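You operate a simulated robot arm through the tools that you are given. There is no shell and no other tool.

You are at the controls of a simulated robot arm. One attempt, no reset.

TASK
Turn the MAY 2026 core end for end and raise the top rail.
Fine: its blue cap ends facing away from cart two; slacken the black knob, lift the rail, then tighten the knob; leave the brake on. Keep the core level.

Only the result counts: the job must be done as asked and must still hold three seconds after the hand-in. Knocking over, shifting, dropping, spilling or breaking anything else fails it. Lids that push on must go on centred and level and be pressed home; caps that screw on are set level and turned clockwise until they are tight.

THE ROBOT
A 7-joint arm with a two-finger parallel gripper, fixed in place. Base frame: the origin is at the foot of the arm, x ahead of it, y to its left, z up. Readings come in cm, rad, newtons and seconds.
Its first joint turns from -2.601 to 2.601 rad. Payload 3.43 kg.
Tool frame: the origin (TCP) lies between the finger pads and is the grasp point; the fingertips stand 3 cm ahead of it; z points along the fingers, y is the line along which they close. Largest opening 9.4 cm; finger width 2.8, thickness 1; the body of the gripper, 5 by 9.6 cm, starts 5.5 cm behind the TCP.
Orientation is that of the tool frame in the base frame, as a unit quaternion [w, x, y, z]. With the fingers straight down and closing along the base's y, the tool's x points along the base's -x, its y along +y and its z along -z.

THE INTERFACE
- The arm moves only by the tool jog_arm. Its argument "rows" is one flat list of numbers, 6 for each row, row after row: the shift along the tool's x, y, z in cm, then the turn, a rotation vector about the tool's x, y, z in rad. In form: [tx, ty, tz, ax, ay, az, tx, ty, tz, ax, ay, az, ...]. A call has 1 to 20 rows; each row is the pose to reach, as a shift and turn from the pose commanded when the call began, along the tool's axes at that moment. "fingers" is the finger opening in cm, from 0 to 9.4, set as the call begins (left out, the last holds). A row lasts 0.2 s, in which the tool goes at most 5 cm and 0.15 rad; a call with a longer step from one row to the next is refused whole, and so is a gripper value outside its range. A pose out of reach is approached as far as the arm can. The call stops where the force on the tool passes 70 N (or 10 N more than at its start, if that is more) or the arm is blocked; 0.2 s more then pass. Each finger travels about 4.5 cm/s and halts on what it meets, pressing with about 44 N; the grip force reading is that of the motor and also rises with nothing between the fingers. The clock runs only during rows and for 0.2 s after the last one: add rows that repeat a pose to give the fingers time. It gives the time, the measured TCP pose, the force on the tool (base axes), the opening and the grip force at its end, in the units of the frame above (readings bear some noise), with the torque about the TCP (base axes, N m) and any sound that the robot's microphone picked up.
- Cameras (640 x 400 px; columns grow to the right, rows downward): "scene" is fixed at [5.07, 64.21, 136.8]; the picture's right is [-0.59, -0.81, 0.00], its down [-0.40, 0.29, -0.87] and it looks along [0.70, -0.52, -0.49] (base axes); focal length 364 px, centre (320, 200). "wrist" rides on the gripper at [7.6, 1.4, -10.3] in the tool frame; the picture's right is [-0.18, 0.98, 0.00], its down [-0.75, -0.14, -0.64] and it looks along [-0.63, -0.12, 0.77] (tool axes); focal length 243 px, centre (320, 200). There is no depth. A picture from a camera that has moved, and an enlarged one, comes with that camera's place and axes in the base frame and with its lens. The place of the scene camera against the robot may be out by one fixed shift of up to 1.2 cm in any direction.
- capture(camera): a new picture of that camera. The clock stands still meanwhile.
- enlarge(camera, box): a new picture of the part [left, top, right, bottom] of that camera's present view, enlarged. The clock stands still meanwhile.
- job_done(): hands the job in; it is judged then, once.

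Nothing tells you positions but the pictures and the camera data. Unless the task says otherwise, let go and move clear before handing in.

The tools are called after ">>>" as name(argument=value, ...) on one line, values as JSON. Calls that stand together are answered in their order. jog_arm: Moves the arm, as the interface text tells. Its arguments: {"type":"object","properties":{"rows":{"type":"array","items":{"type":"number"}},"fingers":{"type":"number"}},"required":["rows"]} The other tools are called the same way: capture (camera) takes a picture; enlarge (camera, box) takes an enlarged picture of a part of a camera's view; job_done () hands the job in.

At the start:

```text
clock: 0.0
tcp_pos: [76.01, -31.72, 105.17]
orientation: [0.001, 0.0, 1.0, 0.0]
force: [-0.4, 0.0, -1.1]
torque: [-0.03, 0.0, -0.02]
width: 9.43
finger_force: 0.1
```

scene: 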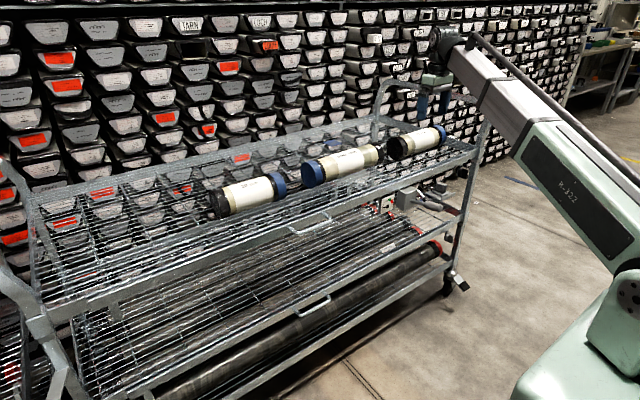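
wrist: 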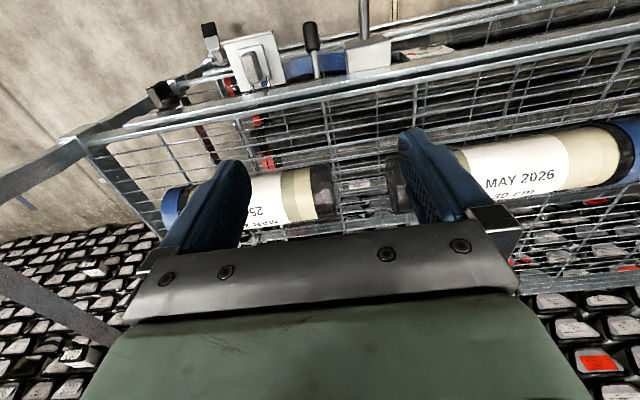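

I see a wire cart with three cores on its top deck and some hardware (knob, lever, box) at the cart's near end. I'll look closer before moving.

>>> enlarge(camera="scene", box=[200, 100, 460, 230])

>>> enlarge(camera="scene", box=[360, 20, 500, 300])

>>> enlarge(camera="wrist", box=[120, 0, 460, 220])

>>> enlarge(camera="scene", box=[0, 150, 320, 400])

>>> enlarge(camera="wrist", box=[400, 60, 640, 300])

```text
2.46 times, centred on (330, 165) of scene
camera zoom: at [5.07, 64.21, 136.8], right [-0.59, -0.81, 0.0], down [-0.4, 0.29, -0.87], along [0.7, -0.52, -0.49], focal length 896 px, centre (295, 286)
```

zoom: 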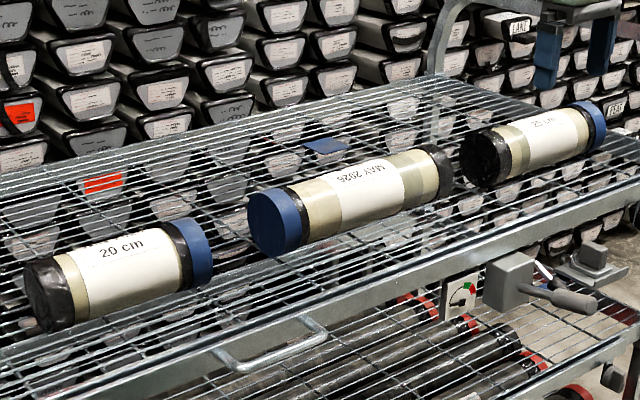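

```text
1.43 times, centred on (430, 160) of scene
camera zoom: at [5.07, 64.21, 136.8], right [-0.59, -0.81, 0.0], down [-0.4, 0.29, -0.87], along [0.7, -0.52, -0.49], focal length 520 px, centre (163, 257)
```

zoom: 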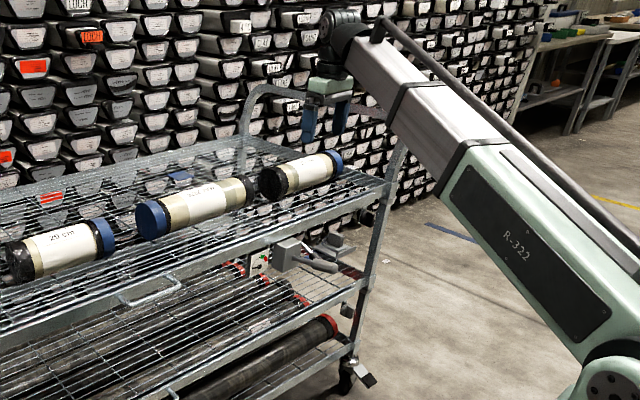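

```text
1.82 times, centred on (290, 110) of wrist
camera zoom: at [68.38, -30.23, 115.31], right [0.18, 0.98, 0.0], down [0.75, -0.14, 0.64], along [0.63, -0.12, -0.77], focal length 441 px, centre (374, 364)
```

zoom: 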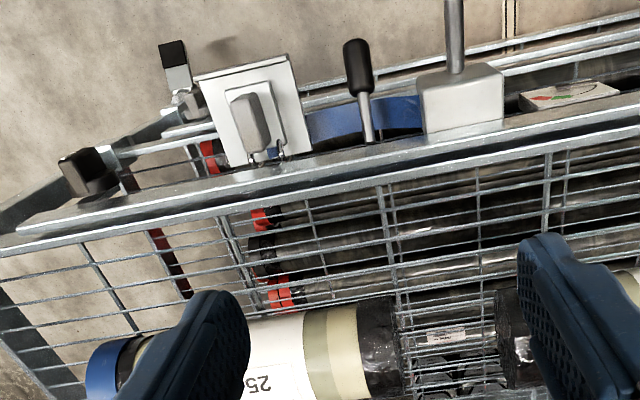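

```text
1.60 times, centred on (160, 275) of scene
camera zoom: at [5.07, 64.21, 136.8], right [-0.59, -0.81, 0.0], down [-0.4, 0.29, -0.87], along [0.7, -0.52, -0.49], focal length 582 px, centre (576, 80)
```

zoom: 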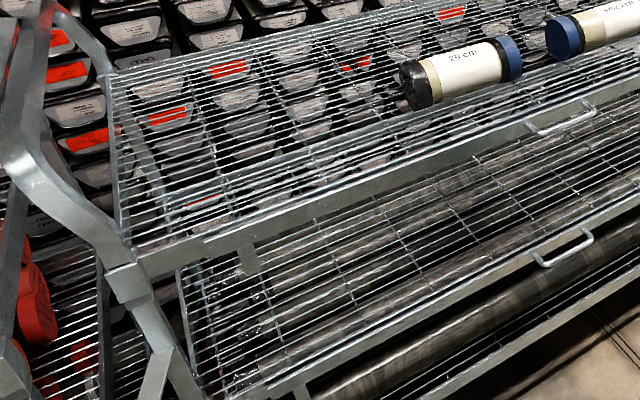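

```text
1.67 times, centred on (520, 180) of wrist
camera zoom: at [68.38, -30.23, 115.31], right [0.18, 0.98, 0.0], down [0.75, -0.14, 0.64], along [0.63, -0.12, -0.77], focal length 404 px, centre (-13, 233)
```

zoom: 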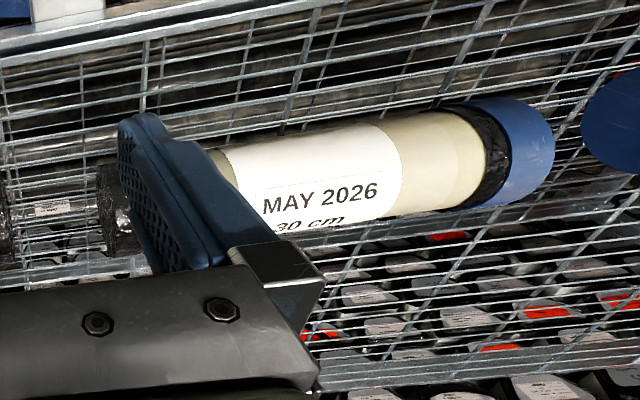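

The MAY 2026 core lies along y at about x=89, y from -24 to 6, z=88.5. Its blue cap faces +y, toward the second cart at scene left. I'll back the arm up in free air to see the hardware on the cart's near face.

>>> jog_arm(rows=[4, 0, 0, 0, 0, 0, 8, 0, 0, 0, 0, 0, 12, 0, 0, 0, 0, 0, 15, 0, 0, 0, 0, 0])

>>> capture(camera="wrist")

>>> enlarge(camera="wrist", box=[140, 20, 480, 230])

>>> capture(camera="scene")

```text
clock: 1.0
tcp_pos: [60.92, -31.56, 105.01]
orientation: [0.0, 0.0, 1.0, 0.0]
force: [0.3, 0.4, -0.7]
torque: [0.03, 0.04, 0.0]
width: 9.39
finger_force: 0.2
```

```text
taken
camera wrist: at [53.33, -30.24, 115.35], right [0.18, 0.98, 0.0], down [0.75, -0.14, 0.64], along [0.63, -0.12, -0.77], focal length 243 px, centre (320, 200)
```

wrist: 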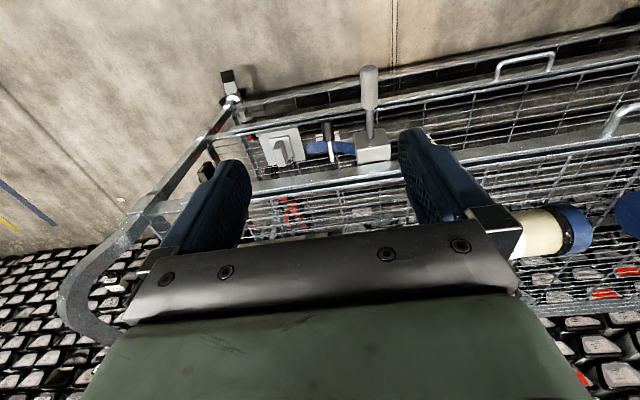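

```text
1.88 times, centred on (310, 125) of wrist
camera zoom: at [53.33, -30.24, 115.35], right [0.18, 0.98, 0.0], down [0.75, -0.14, 0.64], along [0.63, -0.12, -0.77], focal length 457 px, centre (339, 341)
```

zoom: 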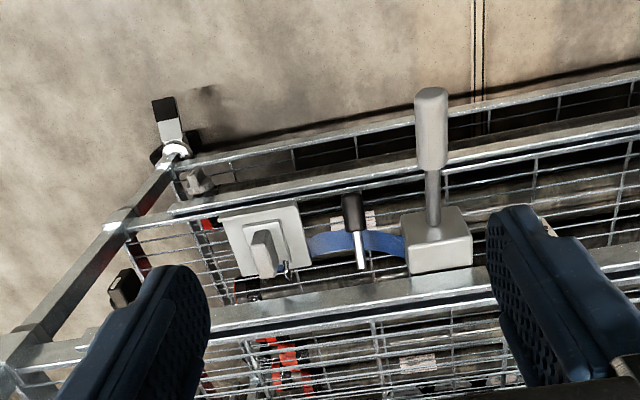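

```text
taken
```

scene: 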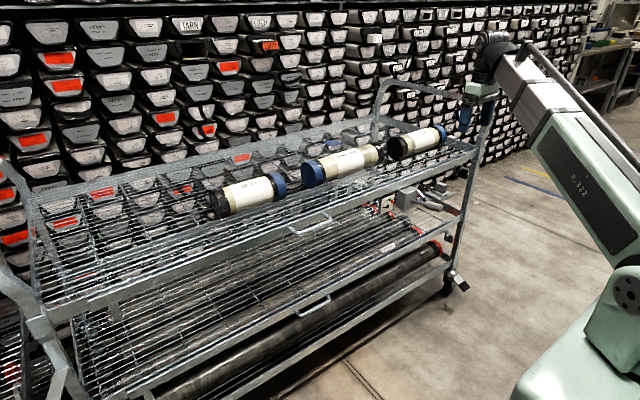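

There is a plate with a wedge switch, a blue band with a black-handled lever, and a grey box with a lever, all around x=76, z=74 on the cart's near face. I also see a black item near the right post, so I'll tilt the tool forward to view them from the front.

>>> jog_arm(rows=[1, -0.5, 3, 0, -0.12, 0, 2, -1, 6, 0, -0.24, 0, 3, -1.5, 9, 0, -0.36, 0, 4, -2, 12, 0, -0.48, 0, 5, -2.5, 15, 0, -0.6, 0, 6, -3.5, 17, 0, -0.7, 0])

>>> capture(camera="wrist")

>>> enlarge(camera="wrist", box=[140, 20, 480, 230])

```text
clock: 2.4
tcp_pos: [54.99, -35.26, 88.15]
orientation: [0.344, -0.001, 0.939, 0.0]
force: [0.7, -0.4, 0.4]
torque: [0.02, 0.01, 0.01]
width: 9.41
finger_force: 0.1
```

```text
taken
camera wrist: at [42.63, -33.78, 91.03], right [0.14, 0.98, 0.12], down [0.16, -0.14, 0.98], along [0.98, -0.12, -0.18], focal length 243 px, centre (320, 200)
```

wrist: 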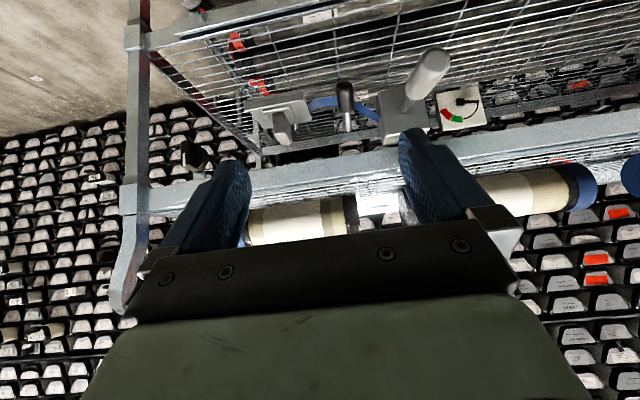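

```text
1.88 times, centred on (310, 125) of wrist
camera zoom: at [42.63, -33.78, 91.03], right [0.14, 0.98, 0.12], down [0.16, -0.14, 0.98], along [0.98, -0.12, -0.18], focal length 457 px, centre (339, 341)
```

zoom: 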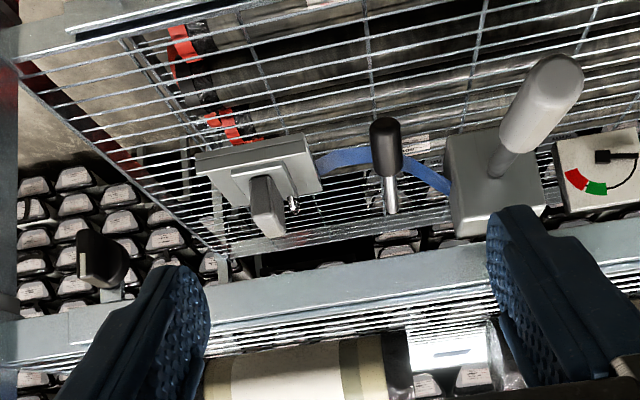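

The black knob appears to sit near (75, -56, 76), by the right post. I'll slide sideways to see it and the rail closely.

>>> jog_arm(rows=[0, -5, 0, 0, 0, 0, 0, -10, 0, 0, 0, 0, 0, -15, 0, 0, 0, 0, 0, -18, 0, 0, 0, 0])

>>> capture(camera="wrist")

>>> enlarge(camera="wrist", box=[200, 20, 440, 190])

>>> enlarge(camera="wrist", box=[400, 0, 640, 190])

>>> enlarge(camera="scene", box=[380, 120, 480, 220])

```text
clock: 3.4
tcp_pos: [54.97, -53.11, 88.06]
orientation: [0.344, 0.0, 0.939, 0.0]
force: [0.4, -0.6, 0.2]
torque: [-0.01, -0.01, -0.01]
width: 9.39
finger_force: 0.1
```

```text
taken
camera wrist: at [42.44, -51.72, 90.92], right [0.14, 0.98, 0.12], down [0.16, -0.14, 0.98], along [0.98, -0.12, -0.18], focal length 243 px, centre (320, 200)
```

wrist: 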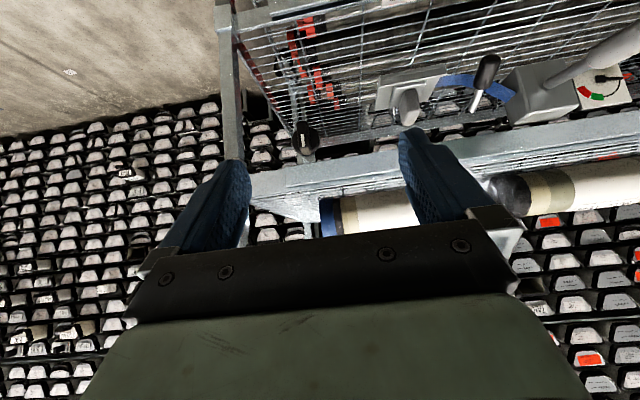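

```text
2.35 times, centred on (320, 105) of wrist
camera zoom: at [42.44, -51.72, 90.92], right [0.14, 0.98, 0.12], down [0.16, -0.14, 0.98], along [0.98, -0.12, -0.18], focal length 571 px, centre (320, 424)
```

zoom: 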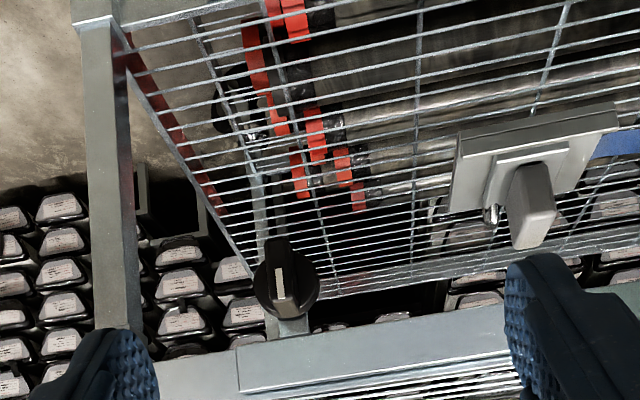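

```text
2.11 times, centred on (520, 95) of wrist
camera zoom: at [42.44, -51.72, 90.92], right [0.14, 0.98, 0.12], down [0.16, -0.14, 0.98], along [0.98, -0.12, -0.18], focal length 511 px, centre (-101, 421)
```

zoom: 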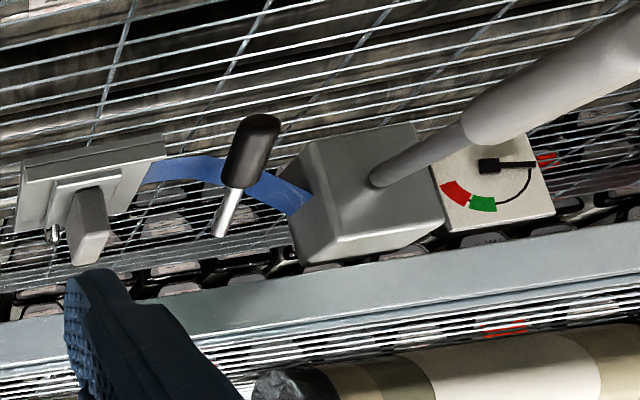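

```text
4.00 times, centred on (430, 170) of scene
camera zoom: at [5.07, 64.21, 136.8], right [-0.59, -0.81, 0.0], down [-0.4, 0.29, -0.87], along [0.7, -0.52, -0.49], focal length 1455 px, centre (-120, 320)
```

zoom: 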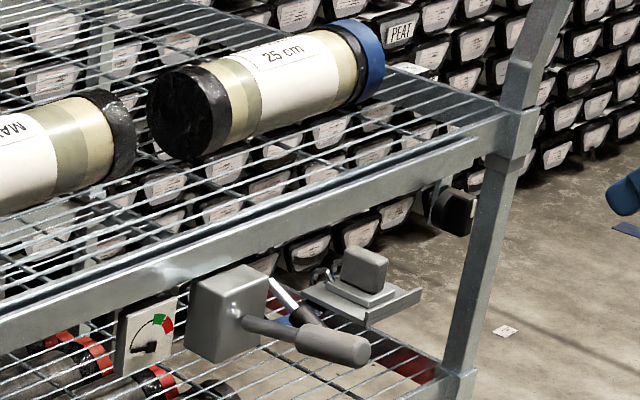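

The black round knob with a white pointer line hangs under the rail's right end. There is also a grey crank on a box, a black-gripped lever on a blue band, a plate with a wedge, and a red/green gauge. I'll enlarge the other areas before deciding how the rail lifts.

>>> enlarge(camera="scene", box=[260, 170, 420, 270])

>>> enlarge(camera="scene", box=[0, 170, 160, 330])

>>> enlarge(camera="scene", box=[420, 130, 480, 170])

>>> enlarge(camera="scene", box=[380, 175, 460, 225])

>>> enlarge(camera="scene", box=[400, 220, 500, 310])

```text
4.00 times, centred on (340, 220) of scene
camera zoom: at [5.07, 64.21, 136.8], right [-0.59, -0.81, 0.0], down [-0.4, 0.29, -0.87], along [0.7, -0.52, -0.49], focal length 1455 px, centre (240, 120)
```

zoom: 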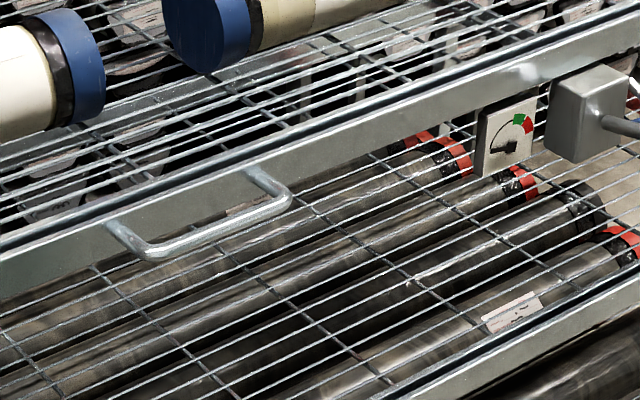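

```text
2.50 times, centred on (80, 250) of scene
camera zoom: at [5.07, 64.21, 136.8], right [-0.59, -0.81, 0.0], down [-0.4, 0.29, -0.87], along [0.7, -0.52, -0.49], focal length 910 px, centre (920, 75)
```

zoom: 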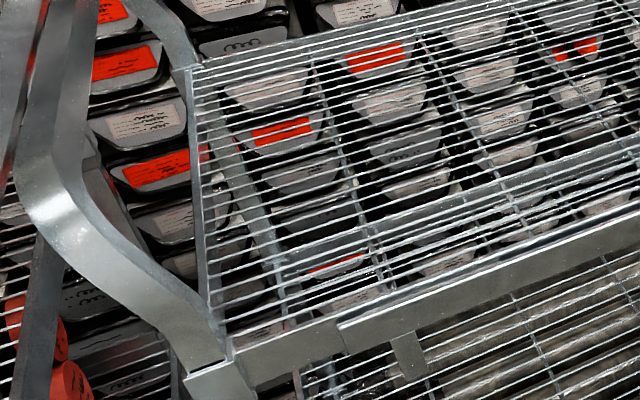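

```text
10.00 times, centred on (450, 150) of scene
camera zoom: at [5.07, 64.21, 136.8], right [-0.59, -0.81, 0.0], down [-0.4, 0.29, -0.87], along [0.7, -0.52, -0.49], focal length 3638 px, centre (-980, 700)
```

zoom: 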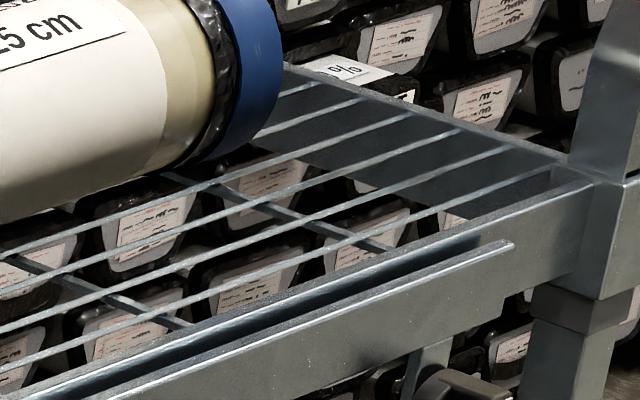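

```text
8.00 times, centred on (420, 200) of scene
camera zoom: at [5.07, 64.21, 136.8], right [-0.59, -0.81, 0.0], down [-0.4, 0.29, -0.87], along [0.7, -0.52, -0.49], focal length 2910 px, centre (-480, 200)
```

zoom: 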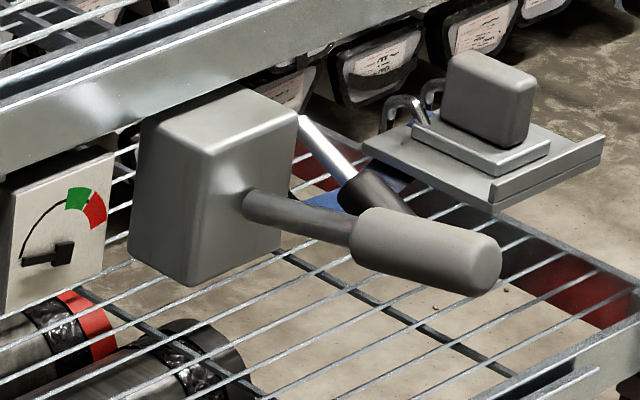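

```text
4.44 times, centred on (450, 265) of scene
camera zoom: at [5.07, 64.21, 136.8], right [-0.59, -0.81, 0.0], down [-0.4, 0.29, -0.87], along [0.7, -0.52, -0.49], focal length 1617 px, centre (-258, -89)
```

zoom: 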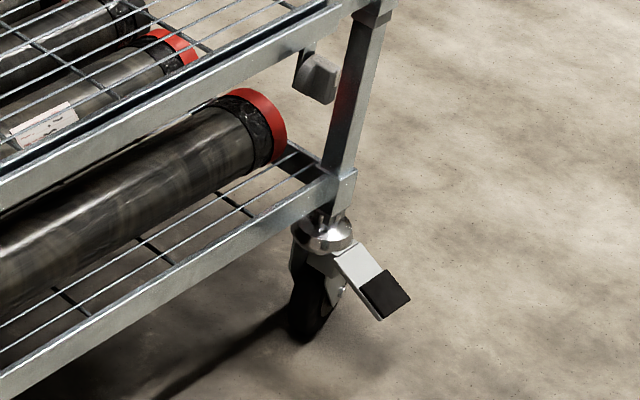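

The top rail is a separate bar in front of the shelf, with a loop handle near (73, 17, 82) at its centre and the black knob at its right bracket. The middle shelf has a matching rail with a grey knob. Next I'll lower and tilt the tool to view the knob from the front.

>>> jog_arm(rows=[1, -1, 3.1, 0, -0.13, 0, 2, -2, 6.2, 0, -0.26, 0, 3, -3, 9.3, 0, -0.39, 0, 3.92, -4, 12.4, 0, -0.52, 0])

>>> capture(camera="wrist")

>>> enlarge(camera="wrist", box=[230, 60, 420, 230])

>>> enlarge(camera="wrist", box=[400, 0, 640, 190])

```text
clock: 4.4
tcp_pos: [59.8, -57.11, 76.08]
orientation: [0.574, 0.001, 0.819, -0.002]
force: [0.4, -0.1, 0.4]
torque: [0.01, 0.01, 0.02]
width: 9.41
finger_force: 0.0
```

```text
taken
camera wrist: at [47.66, -55.68, 72.36], right [0.06, 0.98, 0.17], down [-0.35, -0.14, 0.93], along [0.94, -0.12, 0.33], focal length 243 px, centre (320, 200)
```

wrist: 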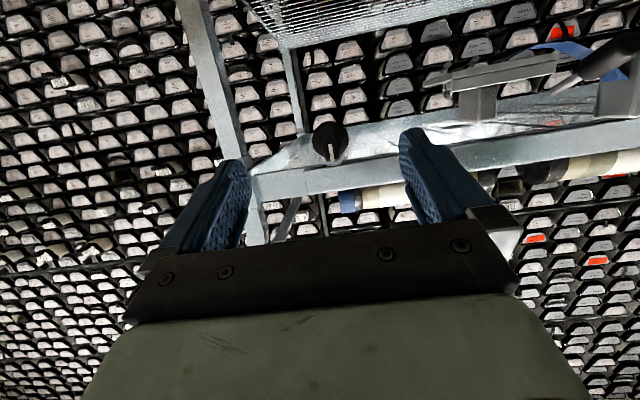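

```text
2.35 times, centred on (325, 145) of wrist
camera zoom: at [47.66, -55.68, 72.36], right [0.06, 0.98, 0.17], down [-0.35, -0.14, 0.93], along [0.94, -0.12, 0.33], focal length 571 px, centre (308, 329)
```

zoom: 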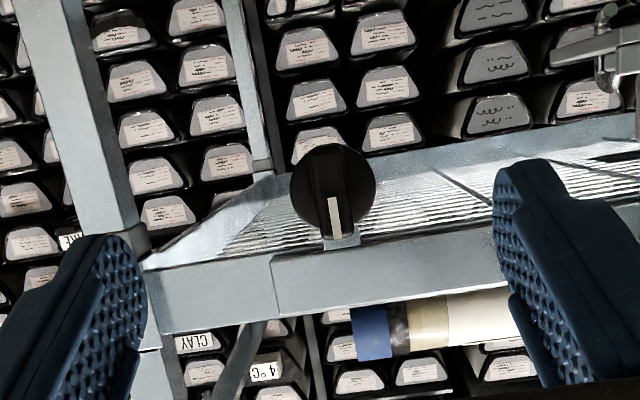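

```text
2.11 times, centred on (520, 95) of wrist
camera zoom: at [47.66, -55.68, 72.36], right [0.06, 0.98, 0.17], down [-0.35, -0.14, 0.93], along [0.94, -0.12, 0.33], focal length 511 px, centre (-101, 421)
```

zoom: 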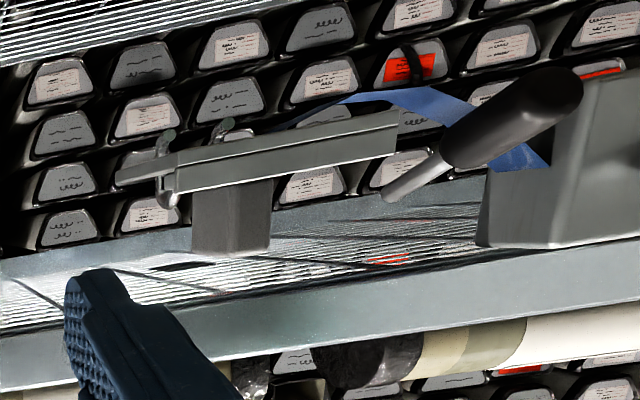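

The knob centre is near (77, -57, 75.5), about 4 cm across. Its grip wing stands vertical with the white line up. I'll zoom on it from the scene camera to judge how far it protrudes.

>>> enlarge(camera="scene", box=[425, 155, 455, 185])

>>> enlarge(camera="wrist", box=[290, 100, 370, 180])

```text
13.33 times, centred on (440, 170) of scene
camera zoom: at [5.07, 64.21, 136.8], right [-0.59, -0.81, 0.0], down [-0.4, 0.29, -0.87], along [0.7, -0.52, -0.49], focal length 4851 px, centre (-1280, 600)
```

zoom: 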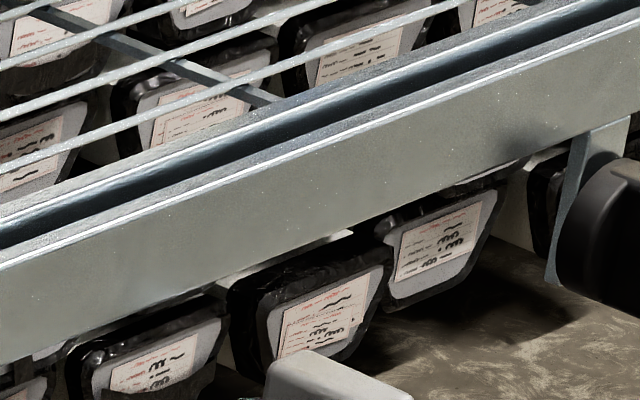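

```text
5.00 times, centred on (330, 140) of wrist
camera zoom: at [47.66, -55.68, 72.36], right [0.06, 0.98, 0.17], down [-0.35, -0.14, 0.93], along [0.94, -0.12, 0.33], focal length 1213 px, centre (270, 500)
```

zoom: 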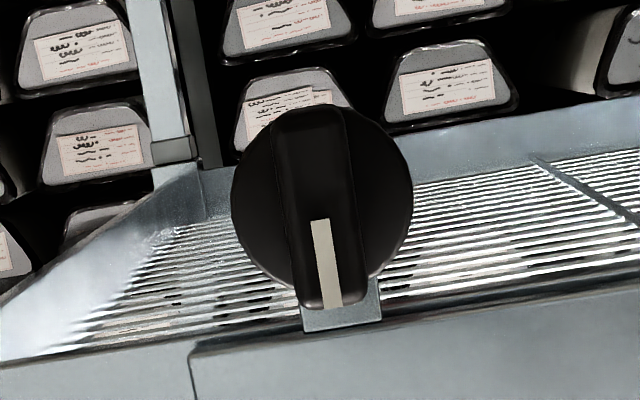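

>>> enlarge(camera="scene", box=[440, 160, 470, 190])

```text
13.33 times, centred on (455, 175) of scene
camera zoom: at [5.07, 64.21, 136.8], right [-0.59, -0.81, 0.0], down [-0.4, 0.29, -0.87], along [0.7, -0.52, -0.49], focal length 4851 px, centre (-1480, 533)
```

zoom: 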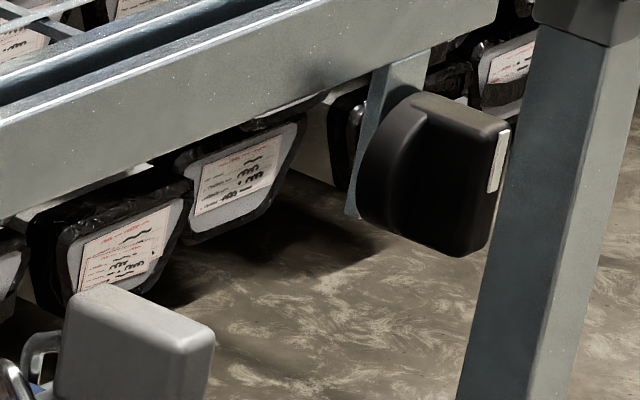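

The wing stands about 2.7 cm out from the disc and is about 1.7 cm thick. I'll level the tool so it points straight at the knob, narrow the fingers, and stop short for a check picture.

>>> jog_arm(rows=[-0.5, 0.05, 2, 0, -0.117, 0, -1, 0.1, 4, 0, -0.234, 0, -1.56, 0.1, 6.03, 0, -0.35, 0, -1.56, 0.1, 6.03, 0, -0.35, 0], fingers=5)

>>> capture(camera="wrist")

>>> capture(camera="scene")

```text
clock: 5.4
tcp_pos: [66.14, -56.96, 75.44]
orientation: [0.707, 0.001, 0.707, -0.001]
force: [0.5, 0.0, -0.4]
torque: [-0.01, 0.02, -0.02]
width: 5.0
finger_force: 0.1
```

```text
taken
camera wrist: at [55.87, -55.45, 67.81], right [0.0, 0.98, 0.18], down [-0.64, -0.14, 0.75], along [0.77, -0.12, 0.63], focal length 243 px, centre (320, 200)
```

wrist: 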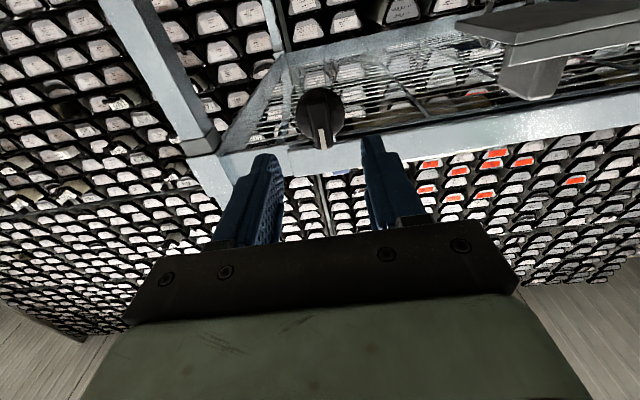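

```text
taken
```

scene: 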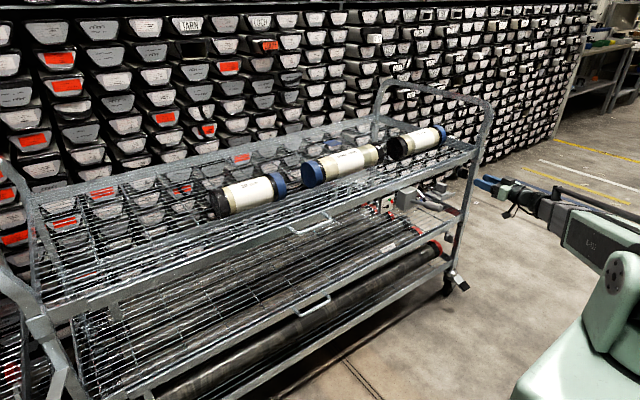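

Aim agrees: the knob is at (77, -56.9, 75.4). I'll advance 6.8 cm with the fingers open astride the wing.

>>> jog_arm(rows=[0, 0, 2, 0, 0, 0, 0, 0, 4, 0, 0, 0, 0, 0, 5.5, 0, 0, 0, 0, 0, 6.8, 0, 0, 0])

>>> enlarge(camera="wrist", box=[220, 60, 440, 260])

>>> enlarge(camera="scene", box=[425, 155, 505, 205])

```text
clock: 6.4
tcp_pos: [73.08, -57.12, 75.24]
orientation: [0.707, 0.0, 0.707, 0.0]
force: [0.1, 0.0, 0.2]
torque: [0.02, -0.01, 0.04]
width: 4.99
finger_force: 0.0
```

```text
2.00 times, centred on (330, 160) of wrist
camera zoom: at [62.78, -55.67, 67.74], right [0.0, 0.98, 0.18], down [-0.64, -0.14, 0.75], along [0.77, -0.12, 0.63], focal length 485 px, centre (300, 280)
```

zoom: 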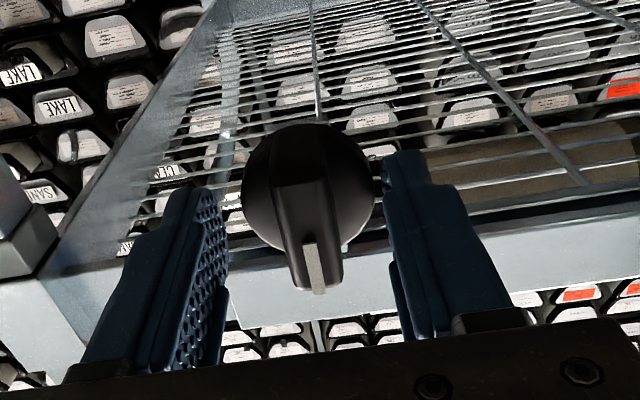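

```text
8.00 times, centred on (465, 180) of scene
camera zoom: at [5.07, 64.21, 136.8], right [-0.59, -0.81, 0.0], down [-0.4, 0.29, -0.87], along [0.7, -0.52, -0.49], focal length 2910 px, centre (-840, 360)
```

zoom: 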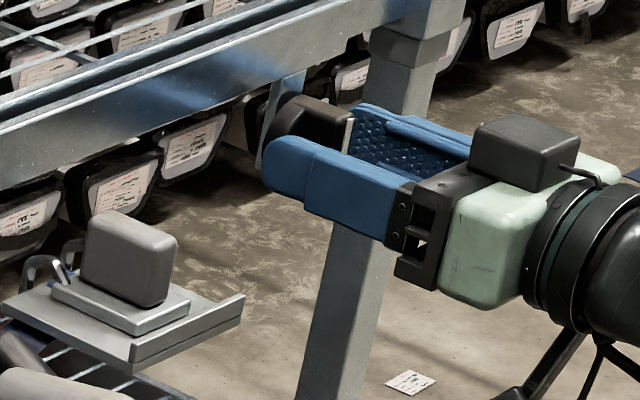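

The fingers straddle the wing and are centred on it. I'll close on it.

>>> jog_arm(rows=[0, 0, 0, 0, 0, 0, 0, 0, 0, 0, 0, 0, 0, 0, 0, 0, 0, 0, 0, 0, 0, 0, 0, 0], fingers=0)

>>> enlarge(camera="wrist", box=[220, 60, 440, 260])

```text
clock: 7.4
tcp_pos: [73.01, -56.94, 75.32]
orientation: [0.706, -0.002, 0.708, 0.0]
force: [7.2, 24.6, -0.9]
torque: [-0.01, 0.24, 0.25]
width: 4.12
finger_force: 45.0
```

```text
2.00 times, centred on (330, 160) of wrist
camera zoom: at [62.78, -55.5, 67.75], right [0.0, 0.98, 0.18], down [-0.64, -0.14, 0.75], along [0.77, -0.11, 0.63], focal length 485 px, centre (300, 280)
```

zoom: 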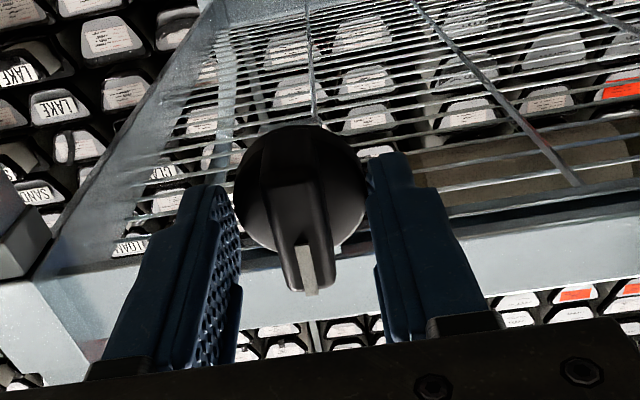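

The width of 4.1 cm means I gripped the disc rather than the wing, and slightly off-centre. I'll reopen, back off 1 cm, shift +0.2 in y, and close on the wing.

>>> jog_arm(rows=[0, 0, 0, 0, 0, 0, 0, 0.1, 0, 0, 0, 0, 0, 0.2, -0.5, 0, 0, 0, 0, 0.25, -1.0, 0, 0, 0], fingers=5)

>>> jog_arm(rows=[0, 0, 0, 0, 0, 0, 0, 0, 0, 0, 0, 0, 0, 0, 0, 0, 0, 0, 0, 0, 0, 0, 0, 0], fingers=0)

>>> enlarge(camera="wrist", box=[220, 60, 440, 260])

```text
clock: 8.4
tcp_pos: [71.94, -56.75, 75.4]
orientation: [0.707, 0.0, 0.708, 0.0]
force: [-0.2, 0.1, -0.3]
torque: [0.0, 0.0, 0.0]
width: 5.0
finger_force: 0.2
```

```text
clock: 9.4
tcp_pos: [71.92, -56.94, 75.5]
orientation: [0.706, 0.0, 0.708, 0.0]
force: [0.6, -9.1, 1.4]
torque: [-0.01, 0.24, -0.19]
width: 1.59
finger_force: 44.7
```

```text
2.00 times, centred on (330, 160) of wrist
camera zoom: at [61.68, -55.41, 67.76], right [0.0, 0.98, 0.18], down [-0.64, -0.14, 0.75], along [0.77, -0.12, 0.63], focal length 485 px, centre (300, 280)
```

zoom: 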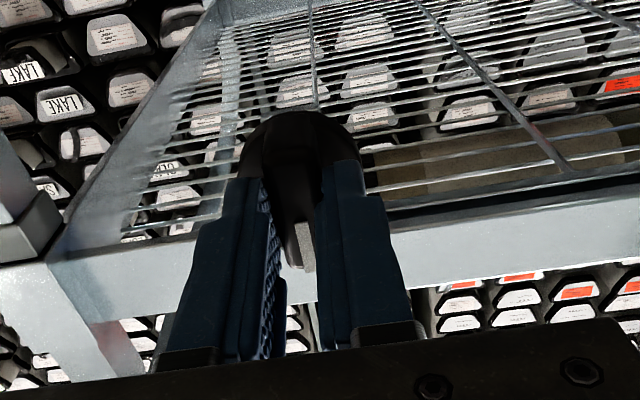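

The wing is gripped at 1.6 cm wide, with the knob centre at y=-56.9. I'll turn it counter-clockwise as seen from the front (negative about tool z) by 0.6 rad and read the torque.

>>> jog_arm(rows=[0, -0.15, 0, 0, 0, -0.1, 0, -0.15, 0, 0, 0, -0.2, 0, -0.15, 0, 0, 0, -0.3, 0, -0.15, 0, 0, 0, -0.4, 0, -0.15, 0, 0, 0, -0.5, 0, -0.15, 0, 0, 0, -0.6])

>>> enlarge(camera="wrist", box=[220, 60, 440, 260])

>>> enlarge(camera="scene", box=[380, 140, 500, 220])

```text
clock: 10.8
tcp_pos: [71.89, -56.98, 75.38]
orientation: [0.675, -0.21, 0.676, -0.209]
force: [-14.9, 7.4, -6.9]
torque: [0.02, 0.3, -0.11]
width: 1.59
finger_force: 44.8
```

```text
2.00 times, centred on (330, 160) of wrist
camera zoom: at [61.68, -60.05, 68.32], right [0.0, 0.91, -0.41], down [-0.64, 0.31, 0.7], along [0.77, 0.26, 0.59], focal length 485 px, centre (300, 280)
```

zoom: 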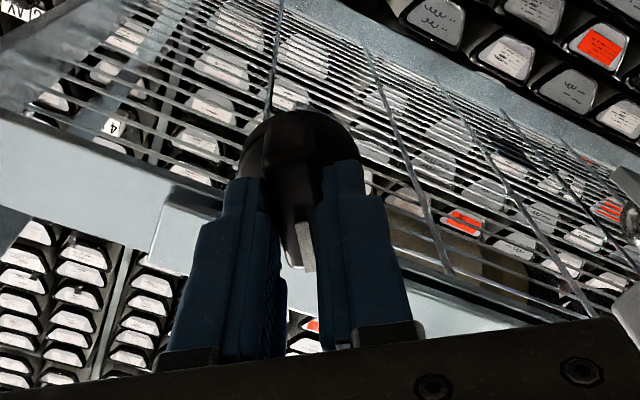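

```text
5.00 times, centred on (440, 180) of scene
camera zoom: at [5.07, 64.21, 136.8], right [-0.59, -0.81, 0.0], down [-0.4, 0.29, -0.87], along [0.7, -0.52, -0.49], focal length 1819 px, centre (-280, 300)
```

zoom: 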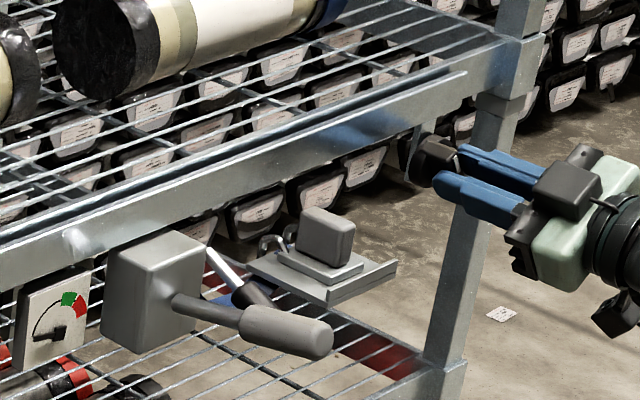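

The knob follows the gripper (its white line stays between the fingers) and turns counter-clockwise with little torque. It is pushing back slightly as it unscrews, so I'll continue with a little retreat.

>>> jog_arm(rows=[0, 0, -0.05, 0, 0, -0.15, 0, 0, -0.08, 0, 0, -0.3, 0, 0, -0.1, 0, 0, -0.45, 0, 0, -0.12, 0, 0, -0.6, 0, 0, -0.15, 0, 0, -0.75, 0, 0, -0.15, 0, 0, -0.9, 0, 0, -0.18, 0, 0, -1.05, 0, 0, -0.2, 0, 0, -1.2])

>>> enlarge(camera="wrist", box=[220, 60, 440, 260])

>>> enlarge(camera="scene", box=[380, 140, 500, 220])

```text
clock: 11.8
tcp_pos: [72.02, -56.92, 75.37]
orientation: [0.592, -0.384, 0.615, -0.351]
force: [8.5, 3.1, -19.0]
torque: [-0.03, -0.32, -0.2]
width: 1.64
finger_force: 44.9
out of reach, approached as far as the arm can: row 4
stopped in row 4: the force on the tool passed its limit at 108 N (the readings are from after the stop); the commanded pose is now the measured one
```

```text
2.00 times, centred on (330, 160) of wrist
camera zoom: at [61.64, -63.3, 71.31], right [-0.06, 0.61, -0.79], down [-0.63, 0.59, 0.5], along [0.78, 0.52, 0.35], focal length 485 px, centre (300, 280)
```

zoom: 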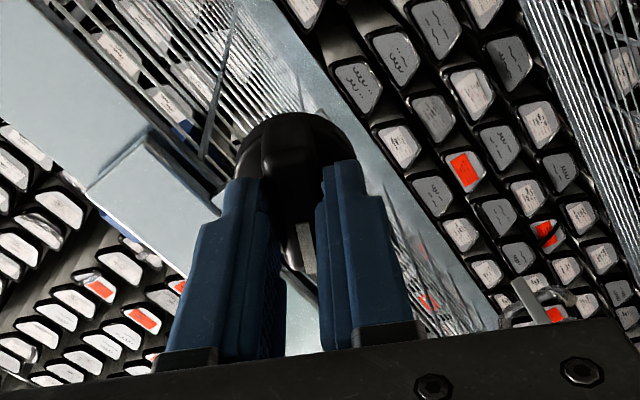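

```text
5.00 times, centred on (440, 180) of scene
camera zoom: at [5.07, 64.21, 136.8], right [-0.59, -0.81, 0.0], down [-0.4, 0.29, -0.87], along [0.7, -0.52, -0.49], focal length 1819 px, centre (-280, 300)
```

zoom: 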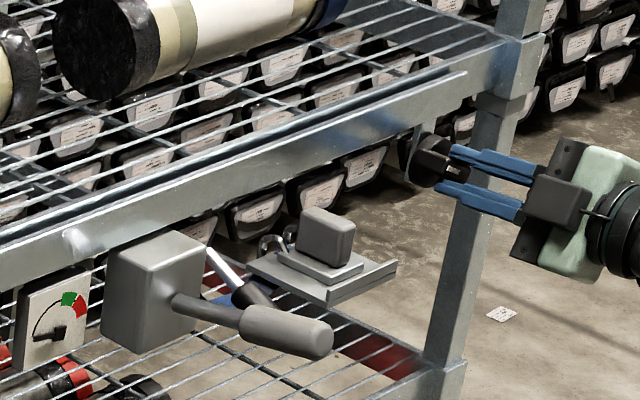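

The arm hit its wrist limit at about -1.1 rad; the knob is now about 63° counter-clockwise. I'll release gently, straighten the small tilt and back off to look.

>>> jog_arm(rows=[0, 0, 0, 0, 0, 0, 0, 0, 0, 0, 0, 0, 0, 0, 0, 0, 0, 0], fingers=3.8)

>>> jog_arm(rows=[0, 0, -1.5, 0, 0, 0, 0, 0, -3, 0.02, 0, 0, 0, 0, -4.5, 0.0567, 0, 0, 0, 0, -4.5, 0.0567, 0, 0])

>>> capture(camera="wrist")

>>> enlarge(camera="scene", box=[420, 140, 500, 190])

```text
clock: 12.6
tcp_pos: [71.85, -56.99, 75.88]
orientation: [0.593, -0.383, 0.614, -0.353]
force: [0.0, 0.3, -0.8]
torque: [-0.01, -0.01, 0.02]
width: 3.8
finger_force: 0.0
```

```text
clock: 13.6
tcp_pos: [67.46, -57.59, 77.48]
orientation: [0.602, -0.367, 0.611, -0.361]
force: [-0.4, 0.2, 0.9]
torque: [-0.02, 0.01, 0.02]
width: 3.78
finger_force: 0.0
out of reach, approached as far as the arm can: row 2, 3, 4
```

```text
taken
camera wrist: at [57.18, -63.67, 72.8], right [-0.01, 0.63, -0.78], down [-0.64, 0.6, 0.49], along [0.77, 0.5, 0.39], focal length 243 px, centre (320, 200)
```

wrist: 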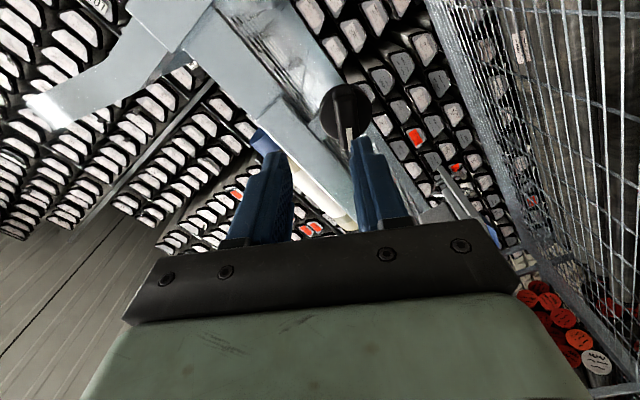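

```text
8.00 times, centred on (460, 165) of scene
camera zoom: at [5.07, 64.21, 136.8], right [-0.59, -0.81, 0.0], down [-0.4, 0.29, -0.87], along [0.7, -0.52, -0.49], focal length 2910 px, centre (-800, 480)
```

zoom: 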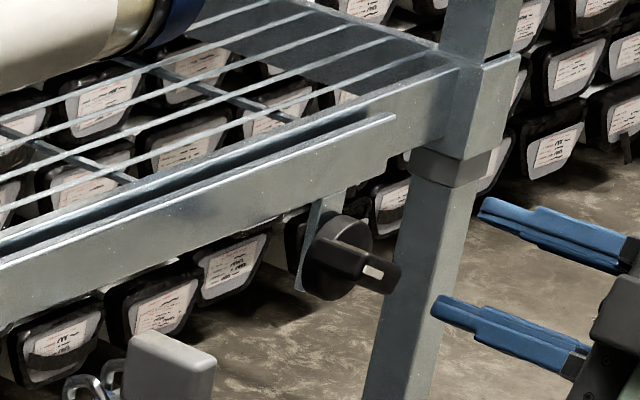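

The knob has clearly turned counter-clockwise and is intact. I'll turn the gripper back about half a turn clear of the knob, so I can regrip the wing and slacken further.

>>> jog_arm(rows=[0, 0.22, -0.5, 0, 0, 0.15, 0, 0.22, -1, 0, 0, 0.3, 0, 0.22, -1.5, 0, 0, 0.45, 0, 0.22, -1.5, 0, 0, 0.6, 0, 0.22, -1.5, 0, 0, 0.75, 0, 0.22, -1.5, 0, 0, 0.9, 0, 0.22, -1.5, 0, 0, 1.05, 0, 0.22, -1.5, 0, 0, 1.2, 0, 0.22, -1.5, 0, 0, 1.35, 0, 0.22, -1.5, 0, 0, 1.5, 0, 0.22, -1.5, 0, 0, 1.65, 0, 0.22, -1.5, 0, 0, 1.8, 0, 0.22, -1.5, 0, 0, 1.95, 0, 0.22, -1.5, 0, 0, 2.1, 0, 0.22, -1.5, 0, 0, 2.25], fingers=5)

>>> jog_arm(rows=[0, 0, 0, 0, 0, 0.15, 0, 0, 0, 0, 0, 0.3, 0, 0, 0, 0, 0, 0.45, 0, 0, 0, 0, 0, 0.6, 0, 0, 0, 0, 0, 0.75, 0, 0, 0, 0, 0, 0.89])

>>> capture(camera="wrist")

```text
clock: 16.8
tcp_pos: [65.99, -57.58, 77.2]
orientation: [0.594, 0.387, 0.591, 0.386]
force: [-0.1, -0.7, 0.3]
torque: [0.02, -0.02, 0.0]
width: 4.99
finger_force: 0.0
```

```text
clock: 18.1
tcp_pos: [66.07, -57.62, 77.11]
orientation: [0.37, 0.604, 0.367, 0.603]
force: [-0.3, 0.7, 0.5]
torque: [0.0, 0.02, 0.02]
width: 5.01
finger_force: 0.0
```

```text
taken
camera wrist: at [55.88, -51.41, 81.89], right [0.0, -0.61, 0.79], down [-0.64, -0.6, -0.47], along [0.76, -0.51, -0.39], focal length 243 px, centre (320, 200)
```

wrist: 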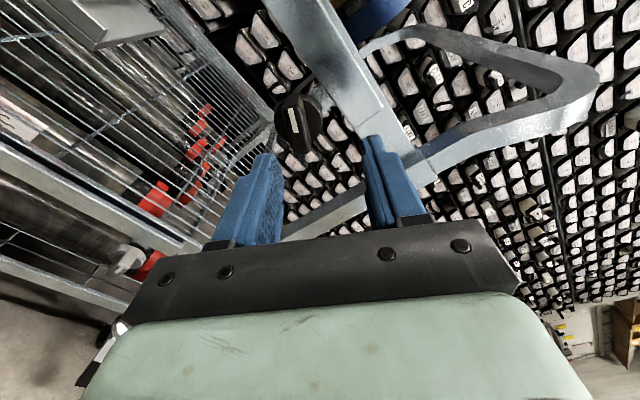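

The gripper is half a turn round and about 1.7 cm high. I'll re-centre it on the knob axis at standoff, then check the alignment.

>>> jog_arm(rows=[-0.117, -1.0, 0, 0, 0, 0, -0.117, -1.806, 1.5, 0, 0, 0, -0.117, -1.806, 3, 0, 0, 0], fingers=3.8)

>>> enlarge(camera="wrist", box=[220, 60, 440, 260])

>>> enlarge(camera="scene", box=[420, 140, 500, 190])

```text
clock: 18.9
tcp_pos: [69.08, -56.98, 75.54]
orientation: [0.37, 0.603, 0.367, 0.603]
force: [-0.3, 0.9, 0.3]
torque: [0.02, -0.02, 0.02]
width: 3.81
finger_force: 0.0
```

```text
2.00 times, centred on (330, 160) of wrist
camera zoom: at [58.8, -50.64, 80.26], right [0.0, -0.61, 0.79], down [-0.64, -0.6, -0.47], along [0.76, -0.51, -0.39], focal length 485 px, centre (300, 280)
```

zoom: 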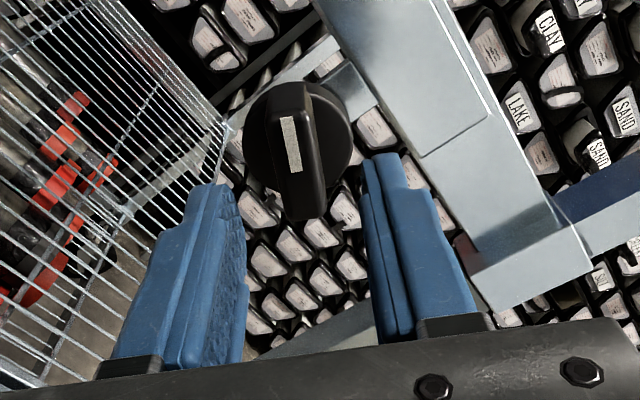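

```text
8.00 times, centred on (460, 165) of scene
camera zoom: at [5.07, 64.21, 136.8], right [-0.59, -0.81, 0.0], down [-0.4, 0.29, -0.87], along [0.7, -0.52, -0.49], focal length 2910 px, centre (-800, 480)
```

zoom: 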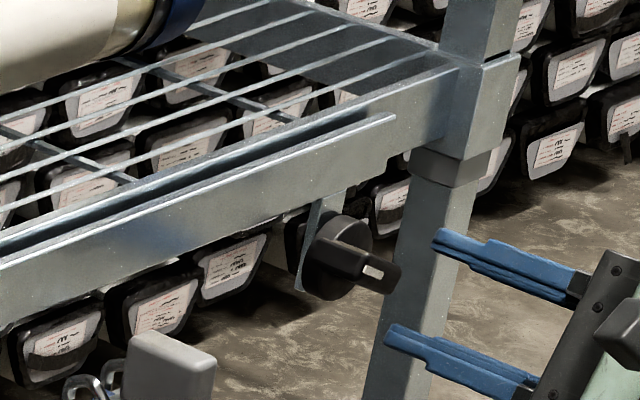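

Wing and fingers line up. I'll advance and close.

>>> jog_arm(rows=[0, 0, 1, 0, 0, 0, 0, 0, 2, 0, 0, 0, 0, 0, 2.8, 0, 0, 0])

>>> jog_arm(rows=[0, 0, 0, 0, 0, 0, 0, 0, 0, 0, 0, 0, 0, 0, 0, 0, 0, 0], fingers=0)

```text
clock: 19.8
tcp_pos: [71.79, -56.72, 75.49]
orientation: [0.37, 0.604, 0.368, 0.603]
force: [0.0, 0.0, 0.5]
torque: [0.0, -0.04, 0.01]
width: 3.8
finger_force: 0.1
```

```text
clock: 20.6
tcp_pos: [71.8, -56.71, 75.44]
orientation: [0.371, 0.604, 0.367, 0.603]
force: [0.4, 2.8, -4.0]
torque: [0.03, 0.14, 0.11]
width: 1.58
finger_force: 43.7
```

Gripped well at 1.58 cm. I'll continue counter-clockwise.

>>> jog_arm(rows=[0, 0, 0, 0, 0, -0.12, 0, 0, -0.02, 0, 0, -0.24, 0, 0, -0.03, 0, 0, -0.36, 0, 0, -0.04, 0, 0, -0.48, 0, 0, -0.05, 0, 0, -0.6, 0, 0, -0.06, 0, 0, -0.72])

>>> enlarge(camera="wrist", box=[220, 60, 440, 260])

>>> enlarge(camera="scene", box=[420, 140, 500, 190])

```text
clock: 21.9
tcp_pos: [71.82, -56.65, 75.46]
orientation: [0.558, 0.435, 0.559, 0.432]
force: [-1.4, 20.9, -22.1]
torque: [0.05, 0.19, -0.5]
width: 1.59
finger_force: 45.5
```

```text
2.00 times, centred on (330, 160) of wrist
camera zoom: at [61.59, -48.95, 74.89], right [0.0, 0.07, 1.0], down [-0.64, -0.76, 0.05], along [0.77, -0.64, 0.04], focal length 485 px, centre (300, 280)
```

zoom: 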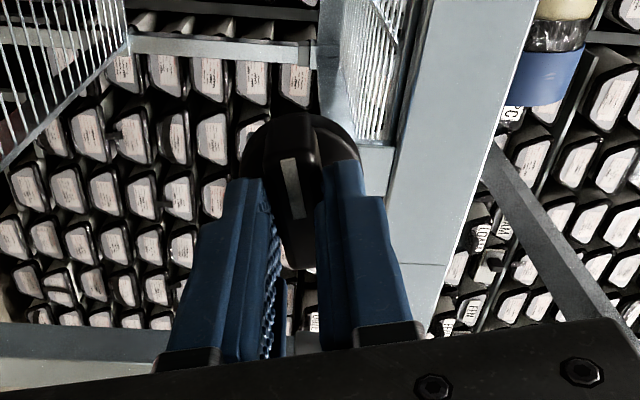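

```text
8.00 times, centred on (460, 165) of scene
camera zoom: at [5.07, 64.21, 136.8], right [-0.59, -0.81, 0.0], down [-0.4, 0.29, -0.87], along [0.7, -0.52, -0.49], focal length 2910 px, centre (-800, 480)
```

zoom: 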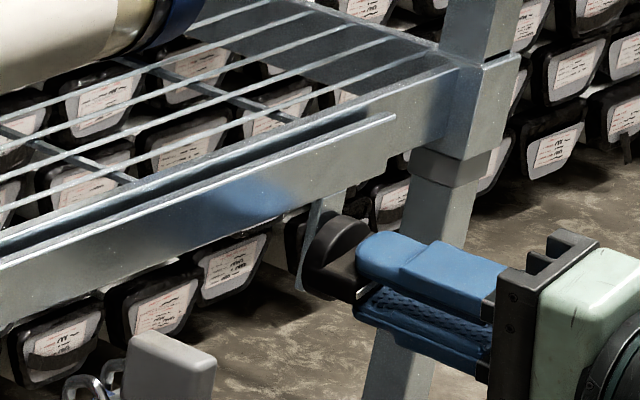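

The knob turns with almost no torque; the side load only comes from a slight off-centre. I'll correct for that and turn to a full half-turn of slack.

>>> jog_arm(rows=[0.12, -0.07, 0, 0, 0, -0.12, 0.12, -0.07, 0, 0, 0, -0.24, 0.12, -0.07, 0, 0, 0, -0.36, 0.12, -0.07, 0, 0, 0, -0.48, 0.12, -0.07, 0, 0, 0, -0.6, 0.12, -0.07, 0, 0, 0, -0.72, 0.12, -0.07, 0, 0, 0, -0.84, 0.12, -0.07, 0, 0, 0, -0.96, 0.12, -0.07, 0, 0, 0, -1.08, 0.12, -0.07, 0, 0, 0, -1.2, 0.12, -0.07, 0, 0, 0, -1.32])

>>> enlarge(camera="wrist", box=[220, 60, 440, 260])

```text
clock: 24.4
tcp_pos: [71.77, -56.92, 75.2]
orientation: [0.706, 0.003, 0.708, -0.001]
force: [14.8, 0.6, -25.6]
torque: [0.04, -0.32, 0.2]
width: 1.59
finger_force: 44.8
```

```text
2.00 times, centred on (330, 160) of wrist
camera zoom: at [61.57, -55.35, 67.66], right [0.01, 0.98, 0.18], down [-0.64, -0.14, 0.75], along [0.77, -0.12, 0.63], focal length 485 px, centre (300, 280)
```

zoom: 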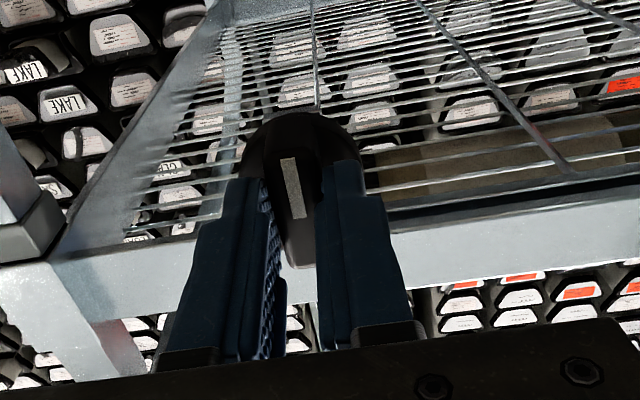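

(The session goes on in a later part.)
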